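You operate a simulated robot arm through the tools that you are given. There is no shell and no other tool. Be economical: measure what you need, move in short steps, check, and stop when the job is done.

You run a simulated two-armed robot. Do the job below in one go: nothing can be reset, and whatever is moved stays where it is left.

Task
Try the torch on wide beam, then switch it off and stand it on the blue felt mat.
Fine: hold it steady with one hand while you switch it on, turn the head and switch it off. Set down upright: torch.
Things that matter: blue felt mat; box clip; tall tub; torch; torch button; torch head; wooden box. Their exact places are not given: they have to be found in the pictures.

It is judged by the outcome, as a careful person would: the job done as asked, and still so three seconds after it is handed in. It fails if anything else is knocked over, pushed out of place, dropped, spilled or broken.

Robot
Two 6-joint arms with two-finger parallel grippers on one trunk, on a base that drives. Base frame: it is fixed to the floor where the robot stands at the start and does not move with it; the origin is under the middle of the robot, x ahead of it, y to its left, z up. Units: cm, rad, N and s.
The left shoulder is at the start at [6, 18.7, 112.2], the right one opposite. With the tool pointing down near the work surface each hand reaches from about 10 to 60 cm from the robot's upright axis, wherever it stands, measured 20 degrees to its own side. Places, roughly: blue felt mat [50, 30, 70]; box clip [70, -20, 80]; torch button [50, 0, 80]; torch head [50, 0, 90]; wooden box (18x11x9 cm) [70, -20, 80]. Payload 1.57 kg a hand.
The tool frame of a hand sits at the grasp point between the pads (the TCP): z along the fingers, y along the line on which they close. The tips reach 3 cm beyond it. The gripper opens to 11 cm. The fingers are 2.4 cm wide and 1.2 cm thick; the gripper's body (4.8 by 11.2 cm) begins 7.8 cm behind the TCP.
Orientation is that of the tool frame in the base frame, as a unit quaternion [w, x, y, z]. With the fingers straight down and closing along the base's y, the tool's x points along the base's -x, its y along +y and its z along -z.

Tools
- The arms move only by the tool step_arm. It takes "left_plan", "right_plan" or both (then of equal length, played together; a hand with none holds still); each is a list that holds one entry, the list of rows, each a list of 7 numbers: the turn, a rotation vector about the base's x, y, z in units of 60 degrees (1.0 is 60 degrees), then the shift along the base's x, y, z in units of 400 mm (1.0 is 400 mm), then the gripper command, from -1 (fully open) to 1 (shut), values between in proportion. In form: [[[ax, ay, az, tx, ty, tz, fingers], ...]]. A call has 1 to 8 rows; each row is the pose to reach, as a shift and turn from the pose commanded when the call began. A call with a number of a shift or a turn outside -1 to 1 is refused whole. Each row takes 0.2 s and may step no farther than 5 cm and 0.15 rad from the row before; otherwise, or with a gripper value out of range, the whole call is refused. A pose out of reach is approached as far as the arm can. The call stops where the force on the tool passes 90 N (or 10 N more than at its start, if that is more) or the arm is blocked; 0.2 s more then pass. Each finger travels about 15.3 cm/s and halts on what it meets, pressing with about 25 N; the grip force reading is that of the motor and also rises with nothing between the fingers. The clock runs only during rows and for 0.2 s after the last one: add rows that repeat a pose to give the fingers time. The reply holds the time, the measured pose of the TCP, the force on the tool along the base axes, the opening and the grip force, in the units named above and with some noise, with the torque about the TCP (base axes, N m) and any sound that the robot's microphone picked up, and new pictures: "views" is both (left out), scene, wrist or none (wrist: the cameras of the hands that moved).
- Cameras (640 x 400 px; columns grow to the right, rows downward): "scene" is now at [1.37, 1.56, 166.06]; the picture's right is [0.18, -0.98, 0.00], its down [-0.77, -0.14, -0.62] and it looks along [0.61, 0.11, -0.79] (base axes); focal length 262 px, centre (320, 200). "left" rides on the left gripper at [7, -1.6, -14.1] in its tool frame; the picture's right is [0.23, 0.97, 0.00], its down [-0.86, 0.20, -0.48] and it looks along [-0.47, 0.11, 0.88] (tool axes); focal length 222 px, centre (320, 200). "right" rides on the right gripper at [7, 1.6, -14.1] in its tool frame; the picture's right is [-0.23, 0.97, 0.00], its down [-0.86, -0.20, -0.48] and it looks along [-0.47, -0.11, 0.88] (tool axes); focal length 222 px, centre (320, 200).
- move_column(by): slides the trunk up (or, below 0, down) by that many cm; the arms and the scene camera ride with it, the base frame stays. It gives what a move gives, with no picture.
- base_move(legs): drives the robot by 1 to 6 legs, each [ahead, left, turn to the left] in cm, cm and rad, along the robot's own axes; the way and the turn of a leg run together, so that a leg with both is an arc; at most 150 cm and 3.142 rad a leg. The arms and the cameras ride along, it lands a little off, and it stops where it bumps. It gives what a move gives, and a new picture of the scene camera.
- head_to(pan, tilt): turns the head with the scene camera to pan (to the left, within 1.501 rad either way) and tilt (down, from -0.506 to 1.204), counted from straight ahead of the robot. It gives what a move gives, and a new picture of the scene camera.
- measure_at(camera, pixels): there is no depth. For up to 12 entries [column, row, z] of the newest picture of that camera ("zoom" is the newest enlarged one), the place [x, y] in the base frame at which the ray of that pixel passes the height z, good to about 0.2 cm. No time passes.
- inspect(camera, box): a new picture of the part [left, top, right, bottom] of that camera's present view, enlarged. No time passes.
- sign_off(): hands the job in; it is judged then, once.

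Keep the steps short. Do not move on a guess: measure, check each grasp and each placing, and mend mistakes. In all there are 80 turns and 260 pictures (those below and enlarged ones count). Leave the grippers open and the arms clear of the work at the hand-in unless told otherwise, and finish with a single line.

The tools are called after "Request:" as a command line: name --argument value ..., lists and objects as JSON in quotes. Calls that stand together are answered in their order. step_arm: Moves the arms, as the interface text tells. Its arguments: {"type":"object","properties":{"left_plan":{"type":"array"},"right_plan":{"type":"array"},"views":{"type":"string","enum":["both","scene","wrist","none"]}},"required":[]} The other tools are called the same way: move_column (by) slides the trunk up or down; base_move (legs) drives the base; head_to (pan, tilt) turns the head that bears the scene camera; measure_at (camera, pixels) gives the place at which the rays of pixels pass given heights; inspect (camera, box) takes an enlarged picture of a part of a camera's view; sign_off () hands the job in.

At the start:

```text
time_s: 0.0
left_eef_pos: [48.86, 26.41, 116.77]
left_ee_rot: [0.0, 0.0, 1.0, 0.0]
left_wrist_force: [-0.3, -0.2, 0.6]
left_moment: [0.0, -0.01, 0.01]
left_finger_gap: 10.99
left_grasp_force: 0.1
right_eef_pos: [45.6, -10.7, 118.64]
right_ee_rot: [0.0, 0.0, 1.0, 0.0]
right_wrist_force: [-0.3, -0.5, 0.1]
right_moment: [0.05, -0.04, 0.01]
right_finger_gap: 11.0
right_grasp_force: 0.0
trunk travel left (down, up): [-75.0, 24.0]
robot x, y, heading: [0.03, -0.07, -0.004]
head pan, tilt: [0.183, 0.906]
```

scene: 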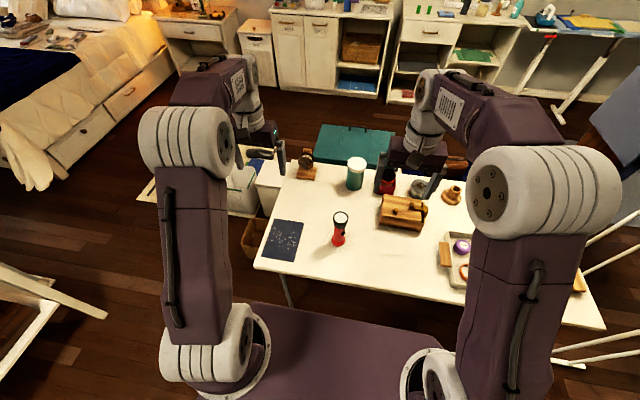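
right: 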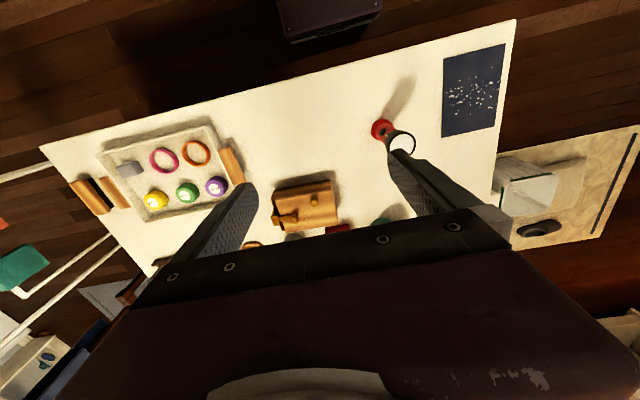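
left: 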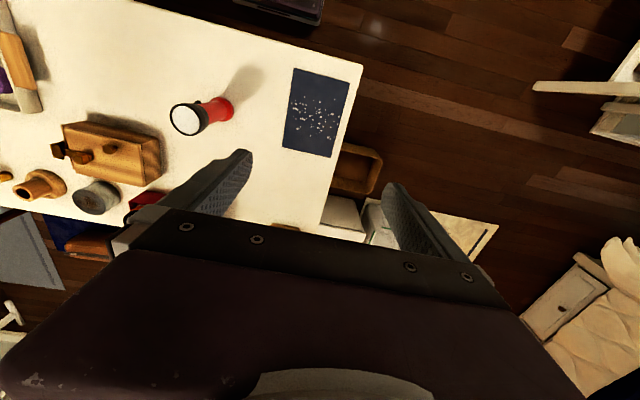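

The torch (red body, dark head, lens up) stands around scene pixel (339,230), with the mat at (283,240). I'll enlarge the torch in several views.

Request:
inspect --camera "scene" --box '[300, 195, 380, 255]'

Request:
inspect --camera "left" --box '[150, 50, 380, 170]'

Request:
inspect --camera "right" --box '[340, 30, 520, 170]'

Request:
measure_at --camera "scene" --pixels '[[338, 246, 74], [340, 219, 90], [272, 220, 74], [304, 222, 74], [297, 261, 74], [263, 257, 74]]'

```text
6.67 times, centred on (340, 225) of scene
```

zoom: 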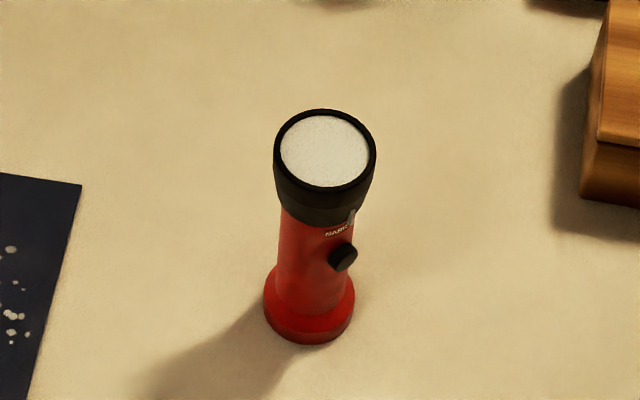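

```text
2.78 times, centred on (265, 110) of left
```

zoom: 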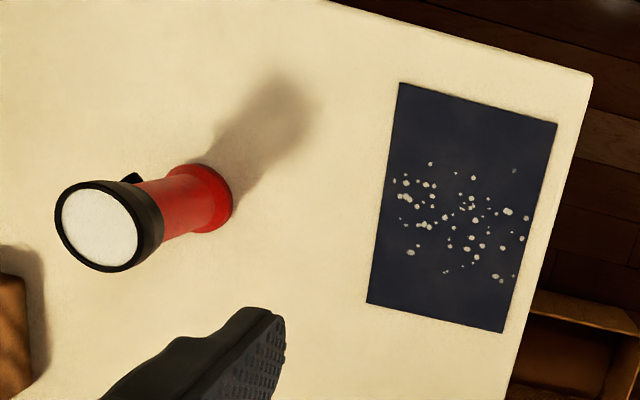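

```text
2.86 times, centred on (430, 100) of right
```

zoom: 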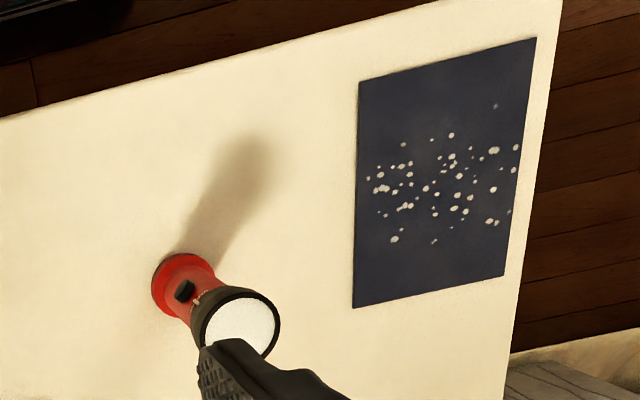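

```text
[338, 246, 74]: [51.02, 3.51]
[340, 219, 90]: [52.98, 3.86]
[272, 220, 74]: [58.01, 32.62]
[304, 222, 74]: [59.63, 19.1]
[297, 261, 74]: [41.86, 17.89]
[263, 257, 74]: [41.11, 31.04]
```

The button faces toward the robot's right side, and there's a label just beneath the head. I'll zoom closer and measure the torch's axis.

Request:
inspect --camera "scene" --box '[328, 208, 352, 248]'

Request:
measure_at --camera "scene" --pixels '[[338.3, 241, 75], [338.3, 239, 76], [340.7, 217.2, 88], [340.7, 217.2, 90], [340.7, 217.2, 92], [343.4, 233.5, 80], [343.4, 233.5, 82], [343.4, 233.5, 84]]'

Request:
measure_at --camera "left" --pixels '[[185, 119, 88], [185, 119, 90], [185, 119, 92], [222, 111, 74], [222, 111, 75]]'

Request:
measure_at --camera "right" --pixels '[[403, 145, 88], [403, 145, 90], [403, 145, 92], [383, 129, 75], [384, 131, 80]]'

```text
10.00 times, centred on (340, 228) of scene
```

zoom: 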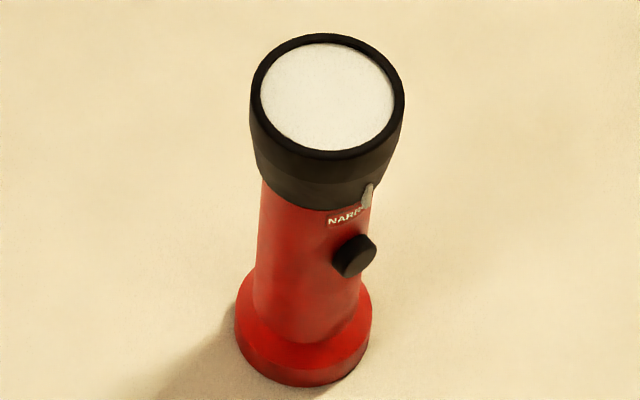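

```text
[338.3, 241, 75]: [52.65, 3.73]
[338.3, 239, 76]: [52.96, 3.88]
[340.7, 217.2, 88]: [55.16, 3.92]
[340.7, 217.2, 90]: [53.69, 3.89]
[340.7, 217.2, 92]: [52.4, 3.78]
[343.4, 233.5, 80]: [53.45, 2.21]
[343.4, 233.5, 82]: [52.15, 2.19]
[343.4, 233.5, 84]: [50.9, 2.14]
```

```text
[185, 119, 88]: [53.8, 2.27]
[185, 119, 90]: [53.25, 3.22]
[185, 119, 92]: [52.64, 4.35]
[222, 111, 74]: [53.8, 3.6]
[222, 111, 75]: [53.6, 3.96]
```

```text
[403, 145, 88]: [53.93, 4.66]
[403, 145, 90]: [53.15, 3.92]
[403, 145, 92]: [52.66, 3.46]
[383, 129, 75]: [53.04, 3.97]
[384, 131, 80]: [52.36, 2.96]
```

The torch axis is near (52.9, 3.9) with its top at about z 91. Next I'll pin down the button and the head's lower edge by triangulating scene against right view.

Request:
measure_at --camera "right" --pixels '[[382.4, 131.8, 80], [382.4, 131.8, 81], [382.4, 131.8, 82], [382.4, 131.8, 83], [382.4, 131.8, 84], [382.4, 131.8, 85]]'

Request:
inspect --camera "right" --box '[364, 112, 420, 162]'

Request:
inspect --camera "left" --box '[160, 85, 240, 145]'

Request:
measure_at --camera "scene" --pixels '[[343.4, 233.5, 81], [343.4, 233.5, 82], [343.4, 233.5, 83], [343.4, 233.5, 84], [343.4, 233.5, 85]]'

```text
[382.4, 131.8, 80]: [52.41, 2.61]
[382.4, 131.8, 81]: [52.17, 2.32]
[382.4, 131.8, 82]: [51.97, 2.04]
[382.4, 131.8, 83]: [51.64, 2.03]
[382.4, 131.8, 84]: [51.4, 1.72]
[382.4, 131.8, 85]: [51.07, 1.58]
```

```text
8.00 times, centred on (392, 137) of right
```

zoom: 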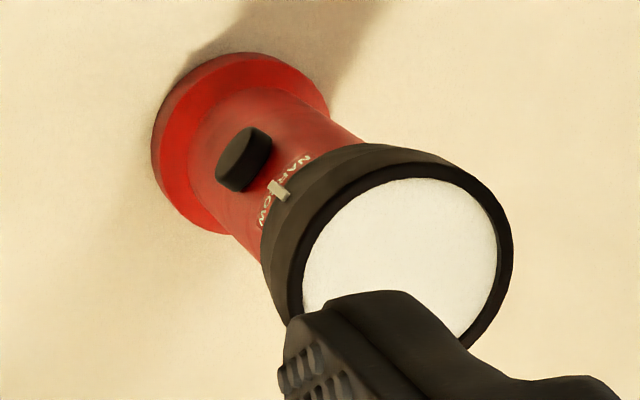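

```text
6.67 times, centred on (200, 115) of left
```

zoom: 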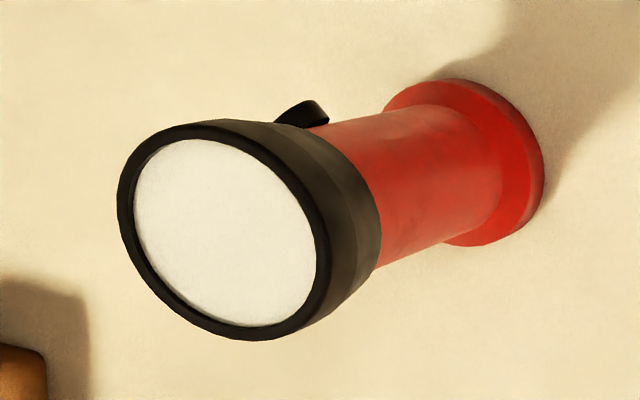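

```text
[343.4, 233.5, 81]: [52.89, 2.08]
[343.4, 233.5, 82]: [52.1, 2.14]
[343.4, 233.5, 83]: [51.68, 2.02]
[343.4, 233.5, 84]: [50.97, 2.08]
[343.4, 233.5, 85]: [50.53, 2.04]
```

Button face is near (51.8, 2.05, 82.8), and the head's pointer reads NARROW beside it. My plan is to hold the body low from the +y side with the left hand and work the button and head with the right. First I'll yaw the left hand −69°, still high up.

Request:
step_arm --left_plan '[[[0, 0, -0.143, 0, 0, -0.03, -1], [0, 0, -0.286, 0, 0, -0.06, -1], [0, 0, -0.429, 0, 0, -0.09, -1], [0, 0, -0.572, 0, 0, -0.12, -1], [0, 0, -0.715, 0, 0, -0.15, -1], [0, 0, -0.858, 0, 0, -0.18, -1], [0, 0, -1.0, 0, 0, -0.2, -1]]]' --views "wrist"

```text
time_s: 1.6
left_eef_pos: [48.78, 26.49, 108.63]
left_ee_rot: [-0.001, 0.502, 0.865, 0.0]
left_wrist_force: [0.1, 0.1, 0.0]
left_moment: [0.01, 0.0, 0.02]
left_finger_gap: 11.01
left_grasp_force: 0.0
right_eef_pos: [45.45, -10.83, 118.6]
right_ee_rot: [0.0, 0.0, 1.0, 0.0]
right_wrist_force: [0.1, 0.5, 0.8]
right_moment: [0.01, 0.03, 0.0]
right_finger_gap: 11.01
right_grasp_force: 0.1
trunk travel left (down, up): [-75.0, 24.0]
robot x, y, heading: [-0.29, -0.11, -0.001]
head pan, tilt: [0.183, 0.906]
```

left: 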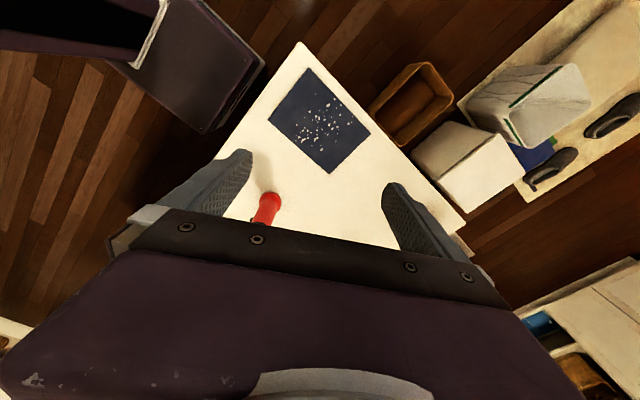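

Clear view. Next I pitch the left hand up to 30° below horizontal while moving to a standoff on the +y side.

Request:
step_arm --left_plan '[[[-0.124, -0.0715, 0, -0.008, -0.027, -0.05, -1], [-0.248, -0.143, 0, -0.016, -0.054, -0.1, -1], [-0.371, -0.2145, 0, -0.025, -0.08, -0.15, -1], [-0.495, -0.286, 0, -0.033, -0.107, -0.2, -1], [-0.619, -0.357, 0, -0.042, -0.134, -0.25, -1], [-0.743, -0.429, 0, -0.05, -0.16, -0.3, -1], [-0.866, -0.5, 0, -0.058, -0.188, -0.34, -1]]]' --views "both"

```text
time_s: 3.2
left_eef_pos: [46.74, 18.88, 94.93]
left_ee_rot: [0.434, 0.433, 0.75, -0.251]
left_wrist_force: [0.0, 0.2, 0.2]
left_moment: [0.02, -0.03, -0.01]
left_finger_gap: 11.01
left_grasp_force: 0.2
right_eef_pos: [45.58, -10.62, 118.64]
right_ee_rot: [0.0, 0.0, 1.0, 0.0]
right_wrist_force: [-0.8, 0.3, -0.9]
right_moment: [0.02, 0.05, -0.01]
right_finger_gap: 10.99
right_grasp_force: 0.1
trunk travel left (down, up): [-75.0, 24.0]
robot x, y, heading: [0.05, -0.0, -0.001]
head pan, tilt: [0.183, 0.906]
```

scene: 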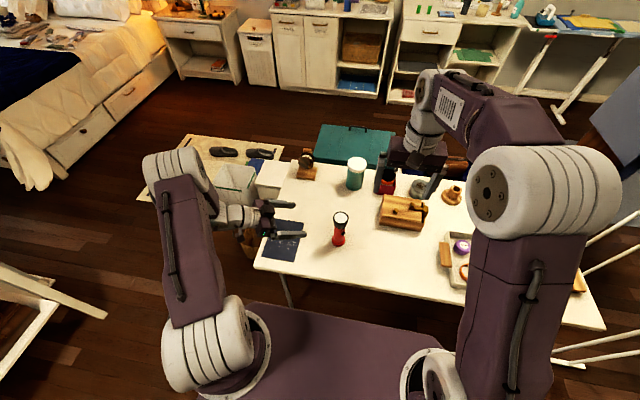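
left: 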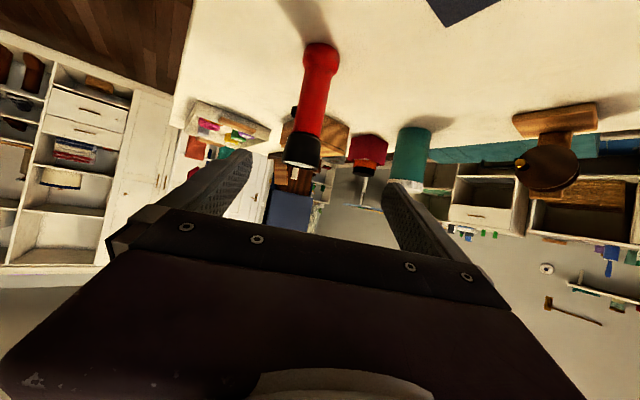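

I'll enlarge the torch in the left view to look for the WIDE label and check the geometry.

Request:
inspect --camera "left" --box '[250, 30, 390, 190]'

Request:
measure_at --camera "left" --pixels '[[320, 58, 76], [302, 160, 90], [302, 160, 91], [302, 160, 89], [310, 110, 83]]'

```text
2.50 times, centred on (320, 110) of left
```

zoom: 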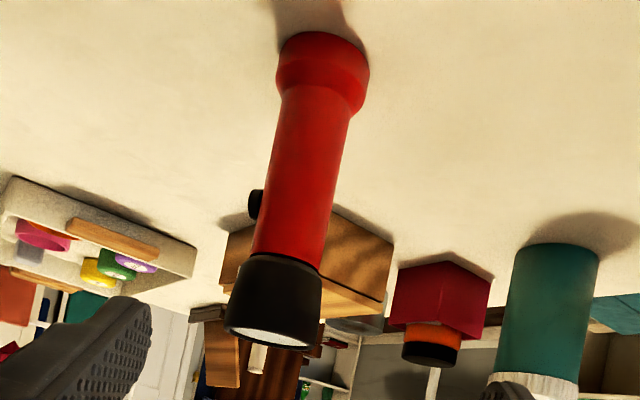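

```text
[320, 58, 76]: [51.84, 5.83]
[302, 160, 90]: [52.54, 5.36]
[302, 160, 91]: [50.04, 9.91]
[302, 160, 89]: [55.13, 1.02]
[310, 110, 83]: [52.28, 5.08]
```

No WIDE label on the +y or −x sides, so it's probably on the +x/−y side. I'll add a little yaw and move the left hand to 12 cm short of the grasp.

Request:
step_arm --left_plan '[[[0, 0, -0.044, 0.019, -0.045, -0.078, -1], [0, 0, -0.088, 0.038, -0.09, -0.157, -1], [0, 0, -0.133, 0.057, -0.135, -0.235, -1], [0, 0, -0.133, 0.057, -0.135, -0.235, -1]]]' --views "both"

```text
time_s: 4.2
left_eef_pos: [48.87, 13.18, 85.73]
left_ee_rot: [0.415, 0.484, 0.718, -0.28]
left_wrist_force: [-0.2, -0.2, -1.5]
left_moment: [-0.03, -0.03, 0.0]
left_finger_gap: 11.0
left_grasp_force: 0.0
right_eef_pos: [45.55, -10.75, 118.66]
right_ee_rot: [0.0, 0.0, 1.0, 0.0]
right_wrist_force: [-0.1, 0.1, -0.2]
right_moment: [-0.02, 0.02, 0.02]
right_finger_gap: 10.99
right_grasp_force: 0.1
trunk travel left (down, up): [-75.0, 24.0]
robot x, y, heading: [0.2, -0.14, -0.001]
head pan, tilt: [0.183, 0.906]
```

scene: 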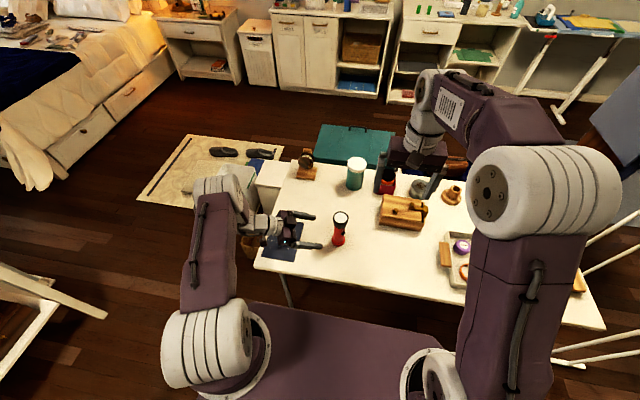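
left: 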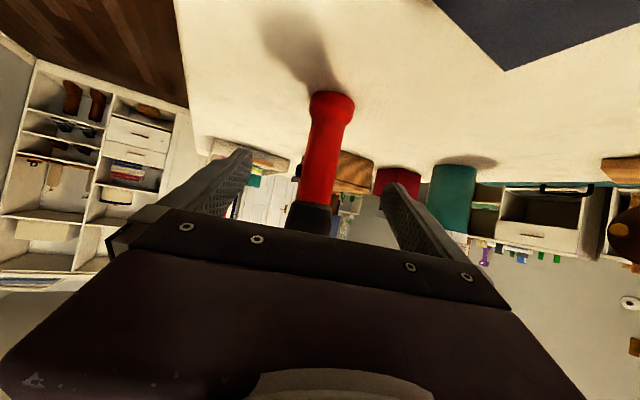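

Aligned to within 0.3 cm across the closing line. I advance to the grasp point with fingers open.

Request:
step_arm --left_plan '[[[0, 0, 0, 0.025, -0.058, -0.038, -1], [0, 0, 0, 0.05, -0.116, -0.077, -1], [0, 0, 0, 0.076, -0.174, -0.115, -1], [0, 0, 0, 0.101, -0.232, -0.153, -1], [0, 0, 0, 0.101, -0.232, -0.153, -1]]]' --views "both"

Request:
inspect --camera "scene" --box '[290, 200, 370, 260]'

Request:
inspect --camera "right" --box '[340, 80, 450, 170]'

```text
time_s: 5.4
left_eef_pos: [52.82, 4.12, 79.58]
left_ee_rot: [0.414, 0.484, 0.718, -0.28]
left_wrist_force: [0.2, -0.4, 0.2]
left_moment: [-0.03, 0.02, -0.02]
left_finger_gap: 11.0
left_grasp_force: 0.1
right_eef_pos: [45.5, -10.74, 118.73]
right_ee_rot: [0.0, 0.0, 1.0, 0.0]
right_wrist_force: [-0.2, -0.2, 0.1]
right_moment: [-0.04, 0.02, 0.01]
right_finger_gap: 11.01
right_grasp_force: 0.1
trunk travel left (down, up): [-75.0, 24.0]
robot x, y, heading: [-0.28, -0.19, 0.002]
head pan, tilt: [0.183, 0.906]
```

scene: 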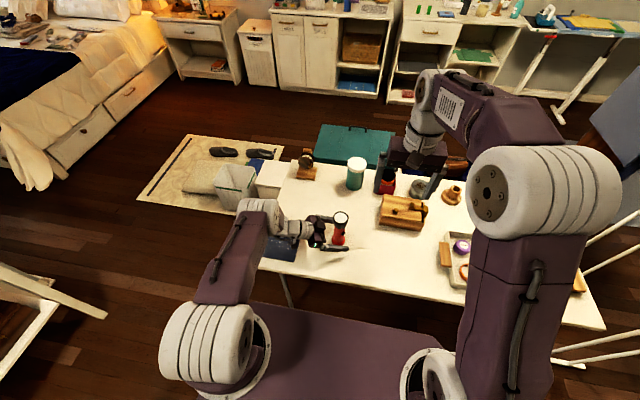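
left: 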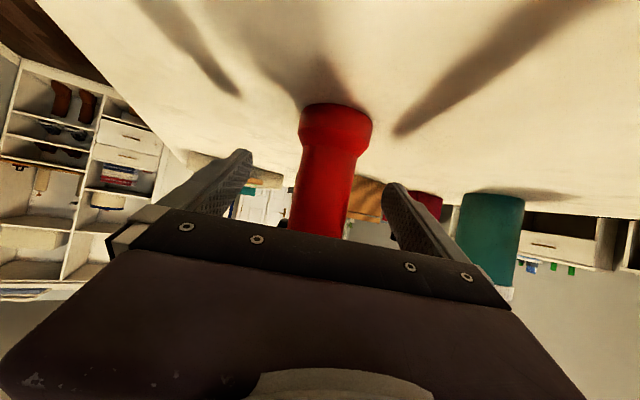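

```text
6.67 times, centred on (330, 230) of scene
```

zoom: 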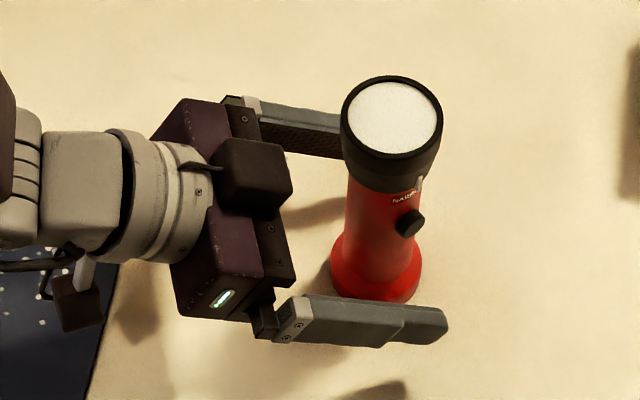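

```text
4.44 times, centred on (395, 125) of right
```

zoom: 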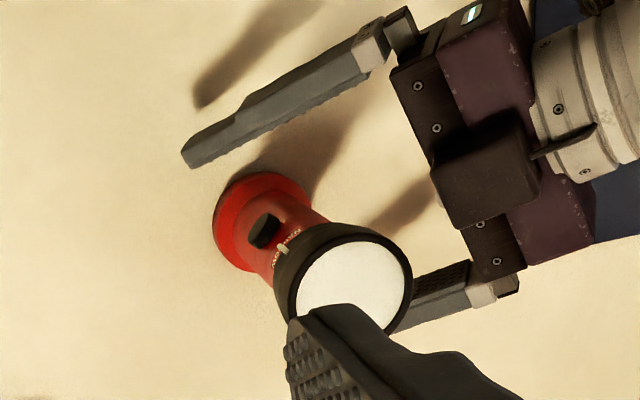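

Torch sits between the pads. I'll close part way (gap about 5 cm), then fully.

Request:
step_arm --left_plan '[[[0, 0, 0, 0, 0, 0, -0.4], [0, 0, 0, 0, 0, 0, 0.0], [0, 0, 0, 0, 0, 0, 0.1], [0, 0, 0, 0, 0, 0, 0.1]]]' --views "wrist"

Request:
inspect --camera "scene" --box '[290, 200, 370, 260]'

```text
time_s: 6.4
left_eef_pos: [53.01, 4.09, 79.7]
left_ee_rot: [0.414, 0.485, 0.718, -0.28]
left_wrist_force: [0.2, -0.1, -1.2]
left_moment: [-0.01, -0.01, 0.0]
left_finger_gap: 4.95
left_grasp_force: 0.1
right_eef_pos: [45.67, -10.77, 118.7]
right_ee_rot: [0.0, 0.001, 1.0, 0.0]
right_wrist_force: [-0.6, 0.0, 1.4]
right_moment: [-0.01, 0.01, 0.0]
right_finger_gap: 11.0
right_grasp_force: 0.0
trunk travel left (down, up): [-75.0, 24.0]
robot x, y, heading: [0.66, -0.2, -0.003]
head pan, tilt: [0.183, 0.906]
```

left: 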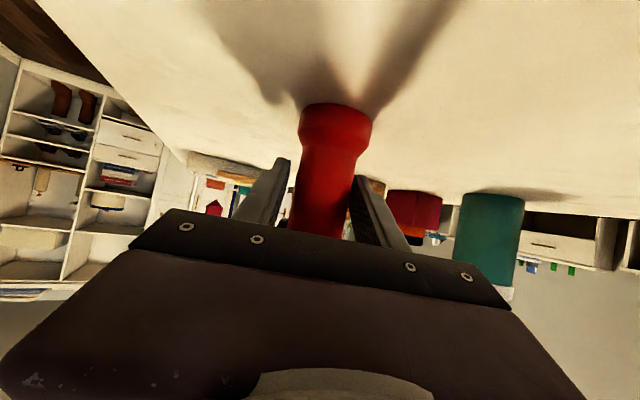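

```text
6.67 times, centred on (330, 230) of scene
```

zoom: 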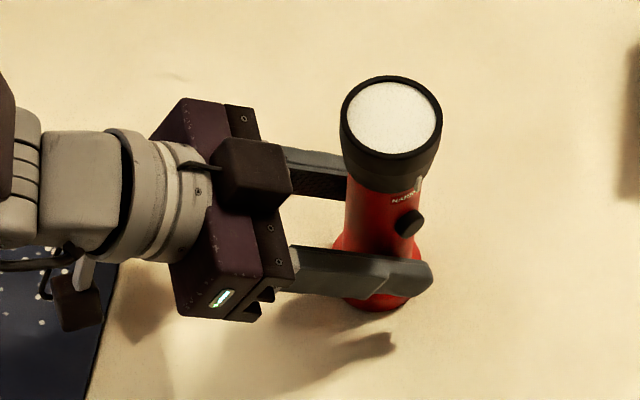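

Not disturbed and well centred. Closing fully.

Request:
step_arm --left_plan '[[[0, 0, 0, 0, 0, 0, 0.25], [0, 0, 0, 0, 0, 0, 0.5], [0, 0, 0, 0, 0, 0, 1], [0, 0, 0, 0, 0, 0, 1]]]' --views "wrist"

Request:
inspect --camera "scene" --box '[290, 200, 370, 260]'

```text
time_s: 7.4
left_eef_pos: [52.86, 4.12, 79.73]
left_ee_rot: [0.414, 0.485, 0.718, -0.28]
left_wrist_force: [0.3, 0.6, 1.7]
left_moment: [-0.02, 0.03, -0.01]
left_finger_gap: 3.97
left_grasp_force: 24.6
right_eef_pos: [45.57, -10.74, 118.67]
right_ee_rot: [-0.001, 0.0, 1.0, -0.001]
right_wrist_force: [-0.2, 0.8, -0.6]
right_moment: [0.01, 0.0, 0.03]
right_finger_gap: 11.0
right_grasp_force: 0.0
trunk travel left (down, up): [-75.0, 24.0]
robot x, y, heading: [0.0, 0.17, -0.005]
head pan, tilt: [0.183, 0.906]
```

left: 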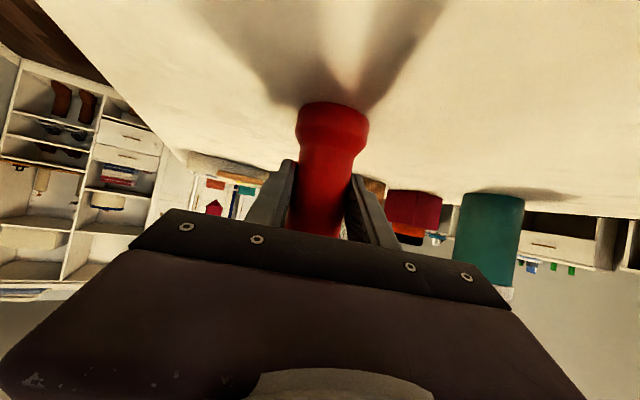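

```text
6.67 times, centred on (330, 230) of scene
```

zoom: 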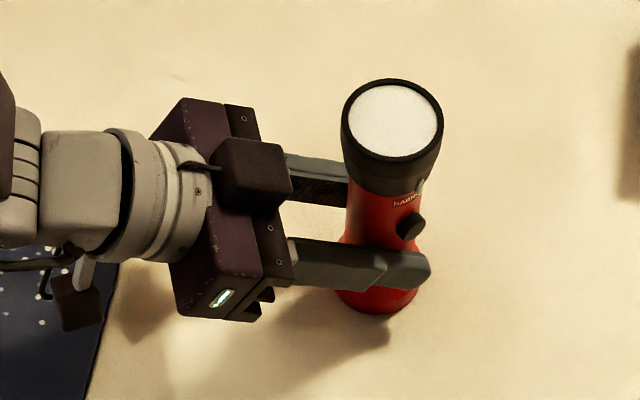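

Torch held (gap 3.97 cm, 24.6 N) and upright. Right hand next: yaw +55°, fingers shut, staying up high; I'll also check where the wooden box sits.

Request:
measure_at --camera "scene" --pixels '[[380, 222, 74], [422, 231, 74], [385, 195, 83], [440, 262, 76], [438, 290, 74]]'

Request:
step_arm --right_plan '[[[0, 0, 0.131, 0, 0, -0.03, -0.5], [0, 0, 0.262, 0, 0, -0.06, 0], [0, 0, 0.393, 0, 0, -0.09, 0.5], [0, 0, 0.524, 0, 0, -0.12, 1], [0, 0, 0.655, 0, 0, -0.15, 1], [0, 0, 0.786, 0, 0, -0.18, 1], [0, 0, 0.917, 0, 0, -0.2, 1]]]' --views "wrist"

```text
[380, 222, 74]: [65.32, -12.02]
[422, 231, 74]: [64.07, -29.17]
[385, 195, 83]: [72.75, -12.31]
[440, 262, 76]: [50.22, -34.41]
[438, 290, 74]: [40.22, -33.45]
```

```text
time_s: 9.0
left_eef_pos: [52.93, 4.16, 79.73]
left_ee_rot: [0.414, 0.484, 0.718, -0.28]
left_wrist_force: [1.1, 1.4, 2.0]
left_moment: [0.02, -0.01, 0.01]
left_finger_gap: 3.97
left_grasp_force: 24.6
right_eef_pos: [45.62, -10.84, 110.7]
right_ee_rot: [0.0, -0.464, 0.886, 0.001]
right_wrist_force: [0.3, -0.3, 0.7]
right_moment: [-0.01, -0.01, 0.0]
right_finger_gap: 0.0
right_grasp_force: 21.8
trunk travel left (down, up): [-75.0, 24.0]
robot x, y, heading: [-0.04, -0.12, 0.0]
head pan, tilt: [0.183, 0.906]
```

right: 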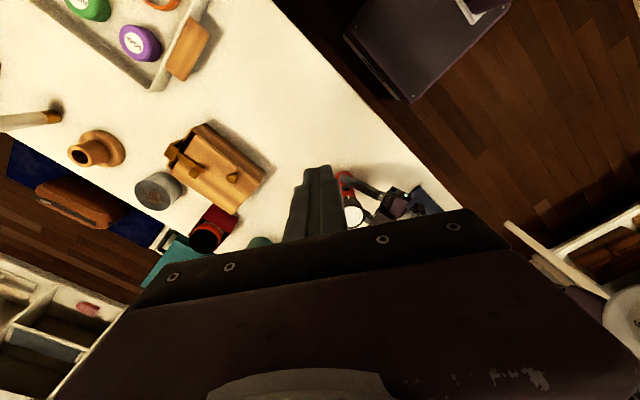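

Right-hand work area is clear (box is at x>64, y<−12). Now pitching the right hand up toward horizontal while lowering behind the button.

Request:
step_arm --right_plan '[[[0.112, -0.079, 0, -0.008, 0, -0.06, 1], [0.225, -0.158, 0, -0.016, 0, -0.12, 1], [0.337, -0.237, 0, -0.024, 0, -0.18, 1], [0.45, -0.315, 0, -0.032, 0, -0.24, 1], [0.562, -0.394, 0, -0.04, 0, -0.3, 1], [0.675, -0.473, 0, -0.048, 0, -0.36, 1], [0.787, -0.552, 0, -0.056, 0, -0.42, 1], [0.9, -0.631, 0, -0.065, 0, -0.47, 1]]]' --views "both"

Request:
inspect --camera "right" --box '[260, 100, 420, 240]'

```text
time_s: 10.8
left_eef_pos: [52.85, 4.1, 79.64]
left_ee_rot: [0.414, 0.485, 0.719, -0.279]
left_wrist_force: [0.1, 0.0, 0.7]
left_moment: [-0.1, -0.06, -0.03]
left_finger_gap: 3.96
left_grasp_force: 25.6
right_eef_pos: [49.6, -13.84, 93.57]
right_ee_rot: [0.476, -0.387, 0.745, 0.261]
right_wrist_force: [-0.9, 0.3, 0.2]
right_moment: [0.03, 0.01, 0.02]
right_finger_gap: 0.01
right_grasp_force: 21.5
right hand out of reach, approached as far as the arm can: row 6, 7, 8
trunk travel left (down, up): [-75.0, 24.0]
robot x, y, heading: [0.1, -0.0, 0.002]
head pan, tilt: [0.183, 0.906]
```

scene: 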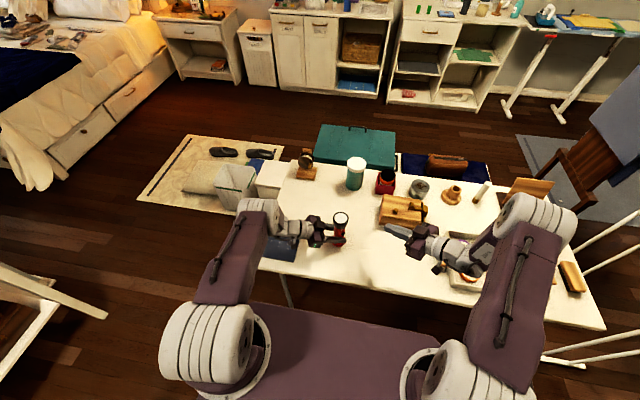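
right: 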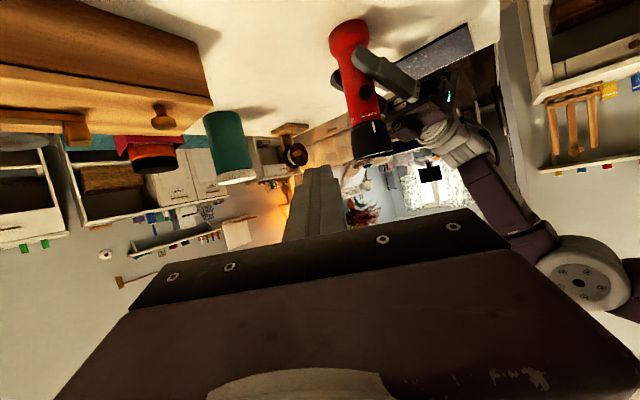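

```text
2.86 times, centred on (340, 170) of right
```

zoom: 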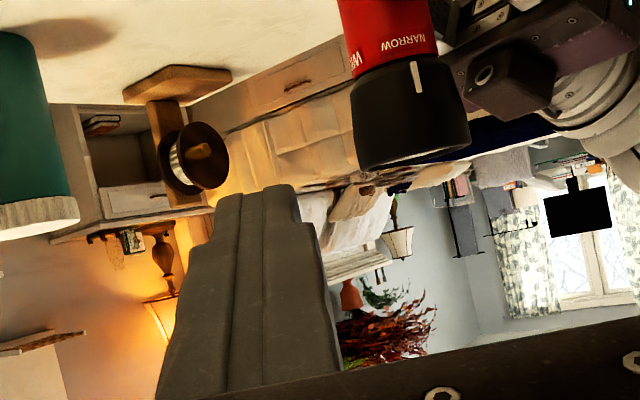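

The pictures show it: pointer is at NARROW, and "W…" (WIDE) is next to it on the +x side, so the head turns counter-clockwise seen from above. The right arm came up short at this angle, so I'll yaw it a further 10° and move a little ahead to see where it ends up.

Request:
step_arm --right_plan '[[[0, 0, 0.06, 0.042, 0.033, 0, 1], [0, 0, 0.12, 0.083, 0.067, 0, 1], [0, 0, 0.167, 0.125, 0.1, 0, 1], [0, 0, 0.167, 0.125, 0.1, 0, 1]]]' --views "wrist"

Request:
inspect --camera "right" --box '[300, 0, 460, 100]'

```text
time_s: 11.8
left_eef_pos: [52.82, 4.11, 79.69]
left_ee_rot: [0.414, 0.485, 0.718, -0.28]
left_wrist_force: [-1.7, 0.6, 0.6]
left_moment: [-0.06, 0.05, -0.01]
left_finger_gap: 3.97
left_grasp_force: 24.6
right_eef_pos: [54.37, -9.72, 93.38]
right_ee_rot: [0.46, -0.451, 0.707, 0.292]
right_wrist_force: [0.0, 0.1, 0.2]
right_moment: [-0.05, -0.01, -0.01]
right_finger_gap: 0.01
right_grasp_force: 21.3
trunk travel left (down, up): [-75.0, 24.0]
robot x, y, heading: [0.2, -0.27, 0.001]
head pan, tilt: [0.183, 0.906]
```

right: 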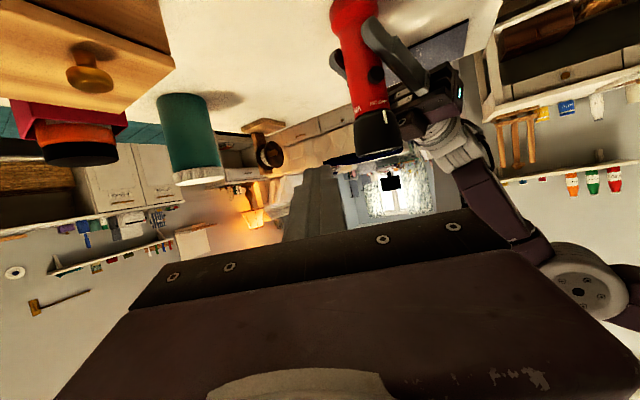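

```text
4.00 times, centred on (380, 50) of right
```

zoom: 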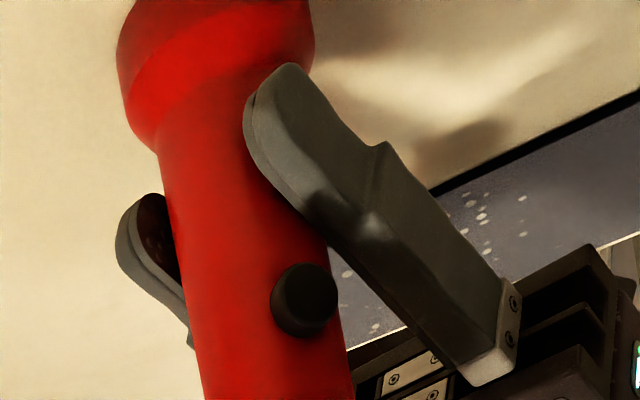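

The hand follows exactly now. The button shows clearly at right pixel (376,75), so I'll use this low ray to fix its height and position.

Request:
measure_at --camera "right" --pixels '[[376.3, 75, 82], [376.3, 75, 82.5], [376.3, 75, 83], [376.3, 75, 83.5], [376.3, 75, 84], [376.3, 75, 84.5], [383, 104, 84], [383, 104, 85], [383, 104, 86], [357, 107, 85], [357, 107, 86]]'

Request:
inspect --camera "right" --box '[330, 80, 420, 165]'

```text
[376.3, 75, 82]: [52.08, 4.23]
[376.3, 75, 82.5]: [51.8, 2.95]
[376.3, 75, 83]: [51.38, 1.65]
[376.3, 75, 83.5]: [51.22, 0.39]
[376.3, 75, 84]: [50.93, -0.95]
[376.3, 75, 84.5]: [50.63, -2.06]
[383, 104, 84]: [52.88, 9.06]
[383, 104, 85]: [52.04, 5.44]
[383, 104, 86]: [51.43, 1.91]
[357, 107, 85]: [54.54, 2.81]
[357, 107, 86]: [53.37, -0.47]
```

```text
4.71 times, centred on (375, 122) of right
```

zoom: 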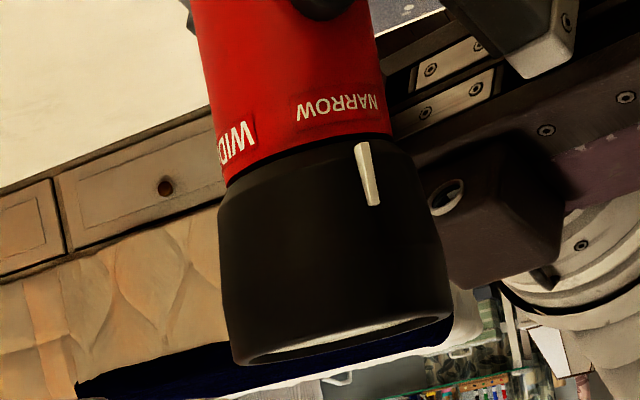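

Button centre is at about (51.5, 1.95, 82.9), facing azimuth 236°. I flatten the right hand to about 10° pitch and bring it to a standoff 6 cm from the button.

Request:
step_arm --right_plan '[[[0.052, -0.024, 0, -0.041, 0.023, -0.055, 1], [0.104, -0.048, 0, -0.082, 0.046, -0.111, 1], [0.156, -0.073, 0, -0.123, 0.069, -0.167, 1], [0.208, -0.097, 0, -0.163, 0.092, -0.222, 1], [0.208, -0.097, 0, -0.163, 0.092, -0.222, 1]]]' --views "both"

Request:
inspect --camera "scene" --box '[310, 195, 410, 270]'

```text
time_s: 13.0
left_eef_pos: [52.88, 4.19, 79.63]
left_ee_rot: [0.415, 0.484, 0.718, -0.28]
left_wrist_force: [0.3, -0.7, 0.1]
left_moment: [-0.03, 0.05, -0.04]
left_finger_gap: 3.97
left_grasp_force: 24.4
right_eef_pos: [48.62, -6.13, 84.2]
right_ee_rot: [0.54, -0.413, 0.647, 0.345]
right_wrist_force: [-0.9, -0.5, 0.1]
right_moment: [0.02, -0.02, 0.0]
right_finger_gap: 0.0
right_grasp_force: 21.1
right hand out of reach, approached as far as the arm can: row 4, 5
trunk travel left (down, up): [-75.0, 24.0]
robot x, y, heading: [-0.14, 0.03, 0.002]
head pan, tilt: [0.183, 0.906]
```

scene: 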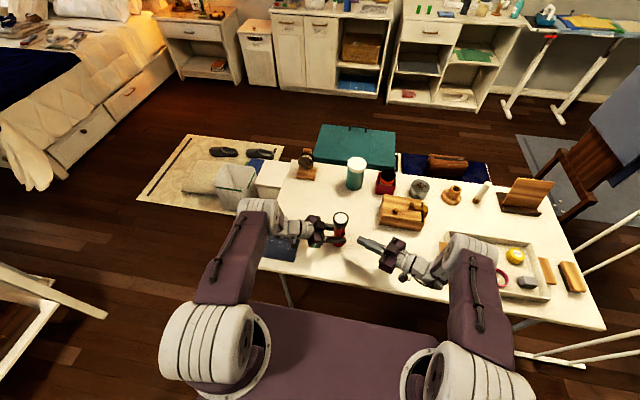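
right: 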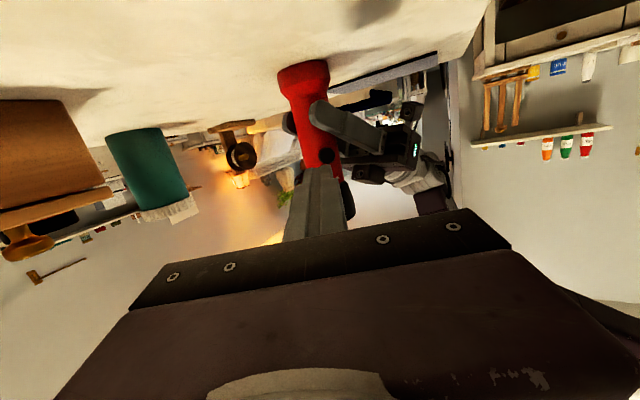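

```text
5.33 times, centred on (360, 232) of scene
```

zoom: 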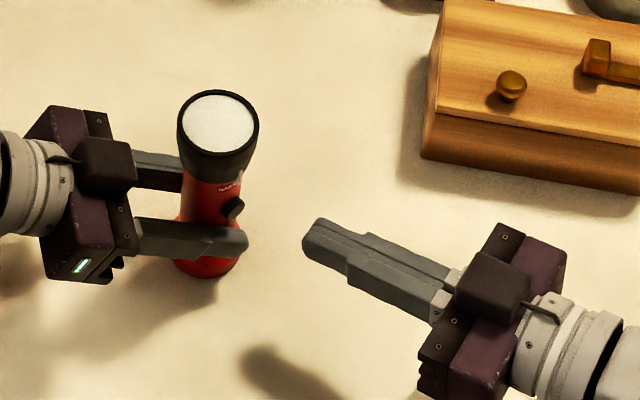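

Good alignment. I approach to about 1 cm short of the button.

Request:
step_arm --right_plan '[[[0, 0, 0, 0.011, 0.038, -0.006, 1], [0, 0, 0, 0.022, 0.076, -0.012, 1], [0, 0, 0, 0.033, 0.114, -0.018, 1], [0, 0, 0, 0.033, 0.114, -0.018, 1]]]' --views "wrist"

Request:
inspect --camera "scene" --box '[320, 205, 376, 250]'

Request:
inspect --camera "right" --box '[250, 40, 400, 220]'

```text
time_s: 14.0
left_eef_pos: [52.81, 4.19, 79.72]
left_ee_rot: [0.414, 0.484, 0.718, -0.28]
left_wrist_force: [-1.1, -0.1, 1.6]
left_moment: [-0.03, 0.03, -0.01]
left_finger_gap: 3.98
left_grasp_force: 25.6
right_eef_pos: [49.88, -1.6, 83.58]
right_ee_rot: [0.54, -0.413, 0.648, 0.344]
right_wrist_force: [1.0, 0.4, -0.4]
right_moment: [0.01, 0.0, 0.01]
right_finger_gap: 0.01
right_grasp_force: 21.9
trunk travel left (down, up): [-75.0, 24.0]
robot x, y, heading: [-0.33, -0.23, -0.001]
head pan, tilt: [0.183, 0.906]
```

right: 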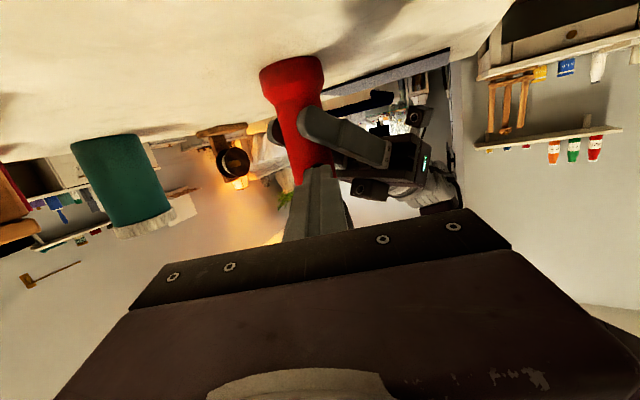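

```text
8.89 times, centred on (348, 228) of scene
```

zoom: 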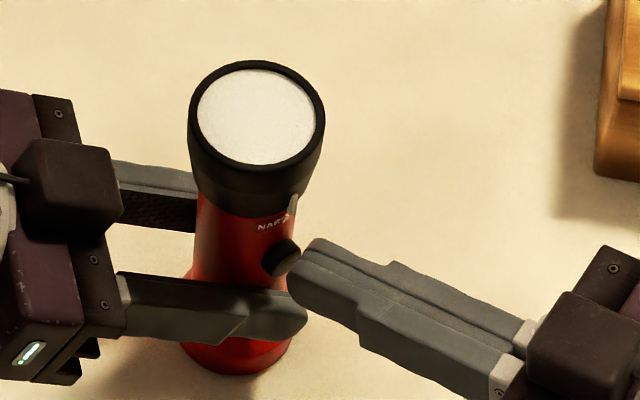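

```text
2.22 times, centred on (325, 130) of right
```

zoom: 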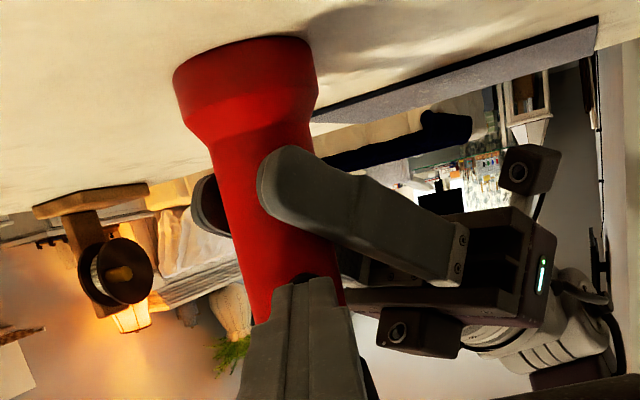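

The tip lines up with the button. I press forward in small steps, watching the force.

Request:
step_arm --right_plan '[[[0, 0, 0, 0.003, 0.007, 0, 1], [0, 0, 0, 0.0063, 0.0136, 0, 1], [0, 0, 0, 0.0084, 0.0181, 0, 1]]]' --views "none"

Request:
inspect --camera "scene" --box '[320, 205, 376, 250]'

```text
time_s: 14.8
left_eef_pos: [52.86, 4.09, 79.67]
left_ee_rot: [0.415, 0.484, 0.719, -0.279]
left_wrist_force: [0.5, 11.6, 0.6]
left_moment: [-0.49, 0.09, -0.1]
left_finger_gap: 3.96
left_grasp_force: 24.9
right_eef_pos: [50.29, -0.94, 83.54]
right_ee_rot: [0.541, -0.412, 0.648, 0.343]
right_wrist_force: [-1.9, -11.3, 2.2]
right_moment: [0.03, 0.02, -0.16]
right_finger_gap: 0.0
right_grasp_force: 21.5
trunk travel left (down, up): [-75.0, 24.0]
robot x, y, heading: [-0.14, -0.3, -0.002]
head pan, tilt: [0.183, 0.906]
heard: click
```

```text
8.89 times, centred on (348, 228) of scene
```

zoom: 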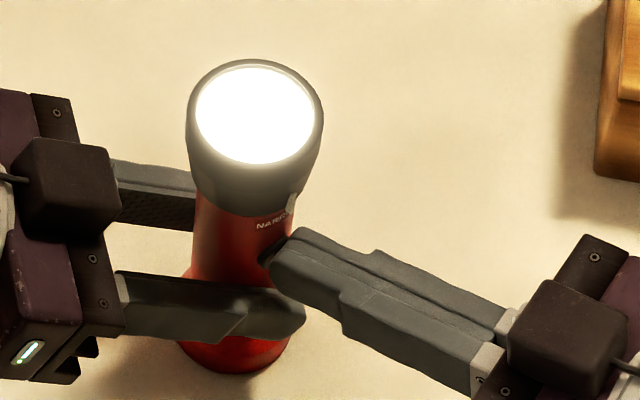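

Click heard and the lens is lit at ~11 N. Backing off the button, then rising clear.

Request:
step_arm --right_plan '[[[0, 0, 0, -0.013, -0.042, 0.005, 1], [0, 0, 0, -0.026, -0.085, 0.01, 1], [0, 0, 0, -0.038, -0.128, 0.018, 1], [0, 0, 0, 0.02, -0.16, 0.1, 1], [0, 0, 0, 0.08, -0.2, 0.2, 1], [0, 0, 0, 0.08, -0.2, 0.3, 1], [0, 0, 0, 0.08, -0.2, 0.4, 1]]]' --views "scene"

Request:
inspect --camera "scene" --box '[310, 195, 380, 250]'

```text
time_s: 16.4
left_eef_pos: [52.85, 4.24, 79.77]
left_ee_rot: [0.414, 0.484, 0.718, -0.28]
left_wrist_force: [-1.6, 0.8, 1.8]
left_moment: [0.12, 0.09, 0.02]
left_finger_gap: 3.99
left_grasp_force: 24.8
right_eef_pos: [53.43, -8.65, 99.46]
right_ee_rot: [0.541, -0.413, 0.647, 0.344]
right_wrist_force: [-0.3, 0.5, 0.5]
right_moment: [0.01, 0.02, 0.02]
right_finger_gap: 0.0
right_grasp_force: 21.6
trunk travel left (down, up): [-75.0, 24.0]
robot x, y, heading: [0.22, -0.21, 0.002]
head pan, tilt: [0.183, 0.906]
```

scene: 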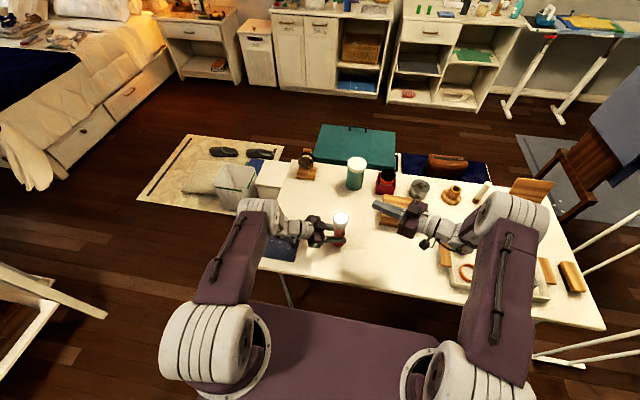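

```text
7.27 times, centred on (345, 222) of scene
```

zoom: 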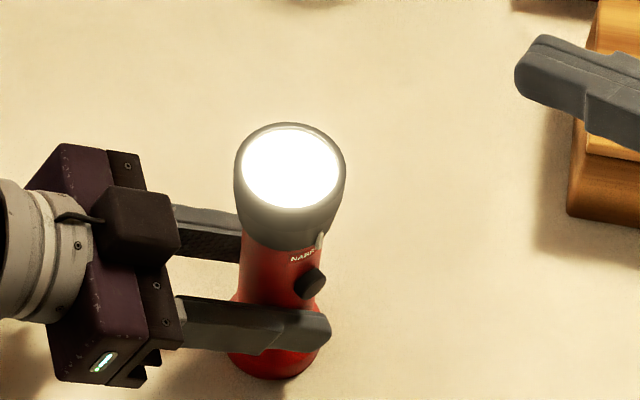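

Torch is lit and standing steady. Turn the right hand to point down (closing line at azimuth ~155°), fingers opening to about 7.5 cm.

Request:
step_arm --right_plan '[[[-0.124, 0.058, 0, 0, 0.01, 0.02, 1], [-0.249, 0.116, 0, 0, 0.02, 0.04, 1], [-0.373, 0.174, 0, 0, 0.03, 0.06, 0.5], [-0.498, 0.232, 0, 0, 0.04, 0.08, 0.2], [-0.622, 0.29, 0, 0, 0.05, 0.1, 0], [-0.747, 0.348, 0, 0, 0.06, 0.12, -0.2], [-0.871, 0.407, 0, 0, 0.07, 0.14, -0.36], [-0.99, 0.462, 0, 0, 0.08, 0.15, -0.36]]]' --views "none"

```text
time_s: 18.2
left_eef_pos: [52.8, 4.06, 79.72]
left_ee_rot: [0.415, 0.484, 0.718, -0.28]
left_wrist_force: [-0.2, -0.7, 2.1]
left_moment: [0.05, 0.0, -0.04]
left_finger_gap: 3.98
left_grasp_force: 25.0
right_eef_pos: [53.4, -5.6, 105.71]
right_ee_rot: [0.104, -0.534, 0.837, 0.065]
right_wrist_force: [0.5, -0.8, -0.5]
right_moment: [-0.01, -0.02, 0.03]
right_finger_gap: 7.47
right_grasp_force: 0.1
trunk travel left (down, up): [-75.0, 24.0]
robot x, y, heading: [0.35, 0.12, -0.002]
head pan, tilt: [0.183, 0.906]
```

Finish levelling to straight down and move over the torch at height; also re-measure the lens centre.

Request:
step_arm --right_plan '[[[-0.07, 0.033, 0, -0.004, 0.08, 0, -0.36], [-0.141, 0.066, 0, -0.008, 0.16, -0.01, -0.36], [-0.213, 0.0993, 0, -0.013, 0.24, -0.02, -0.36], [-0.213, 0.0993, 0, -0.013, 0.24, -0.02, -0.36]]]' --views "both"

Request:
inspect --camera "right" --box '[260, 120, 400, 240]'

Request:
measure_at --camera "scene" --pixels '[[341, 217.6, 90.5], [341, 217.6, 91]]'

```text
time_s: 19.2
left_eef_pos: [52.9, 4.05, 79.63]
left_ee_rot: [0.415, 0.484, 0.719, -0.278]
left_wrist_force: [0.6, 0.9, 0.8]
left_moment: [0.0, 0.02, -0.01]
left_finger_gap: 3.98
left_grasp_force: 25.2
right_eef_pos: [52.92, 3.91, 104.68]
right_ee_rot: [0.0, -0.538, 0.843, 0.0]
right_wrist_force: [0.1, -0.4, 0.7]
right_moment: [0.01, -0.02, 0.01]
right_finger_gap: 7.48
right_grasp_force: 0.1
trunk travel left (down, up): [-75.0, 24.0]
robot x, y, heading: [-0.07, 0.02, -0.002]
head pan, tilt: [0.183, 0.906]
```

scene: 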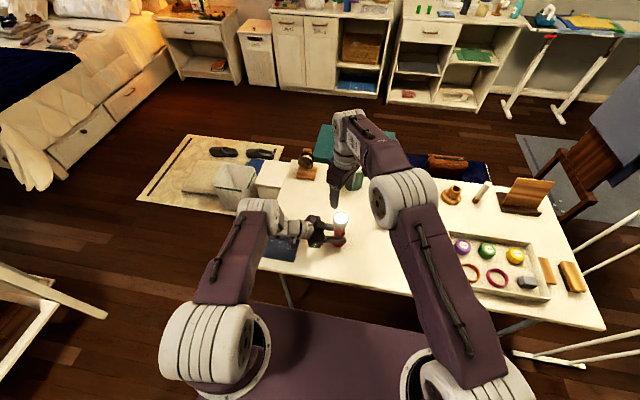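
right: 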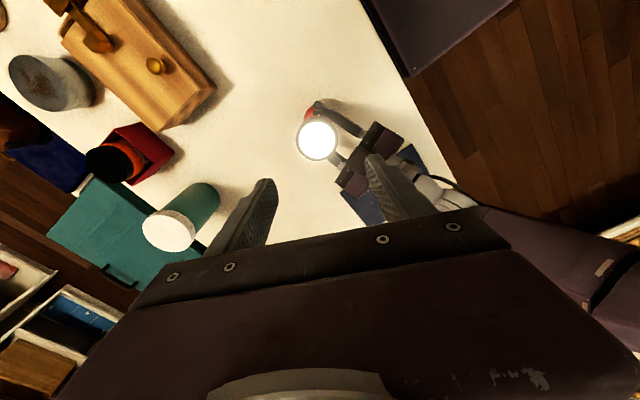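

```text
3.33 times, centred on (330, 180) of right
```

zoom: 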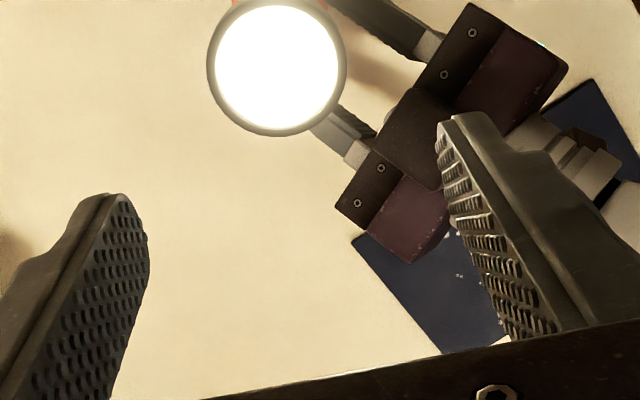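

```text
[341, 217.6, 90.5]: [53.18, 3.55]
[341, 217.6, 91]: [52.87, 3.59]
```

Request:
measure_at --camera "right" --pixels '[[316.8, 140.4, 90.5], [316.8, 140.4, 91], [350, 158, 87], [355, 150, 87], [370, 130, 87]]'

```text
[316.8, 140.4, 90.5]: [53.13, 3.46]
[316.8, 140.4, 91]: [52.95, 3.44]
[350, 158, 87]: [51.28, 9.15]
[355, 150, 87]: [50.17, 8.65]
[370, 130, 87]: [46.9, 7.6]
```

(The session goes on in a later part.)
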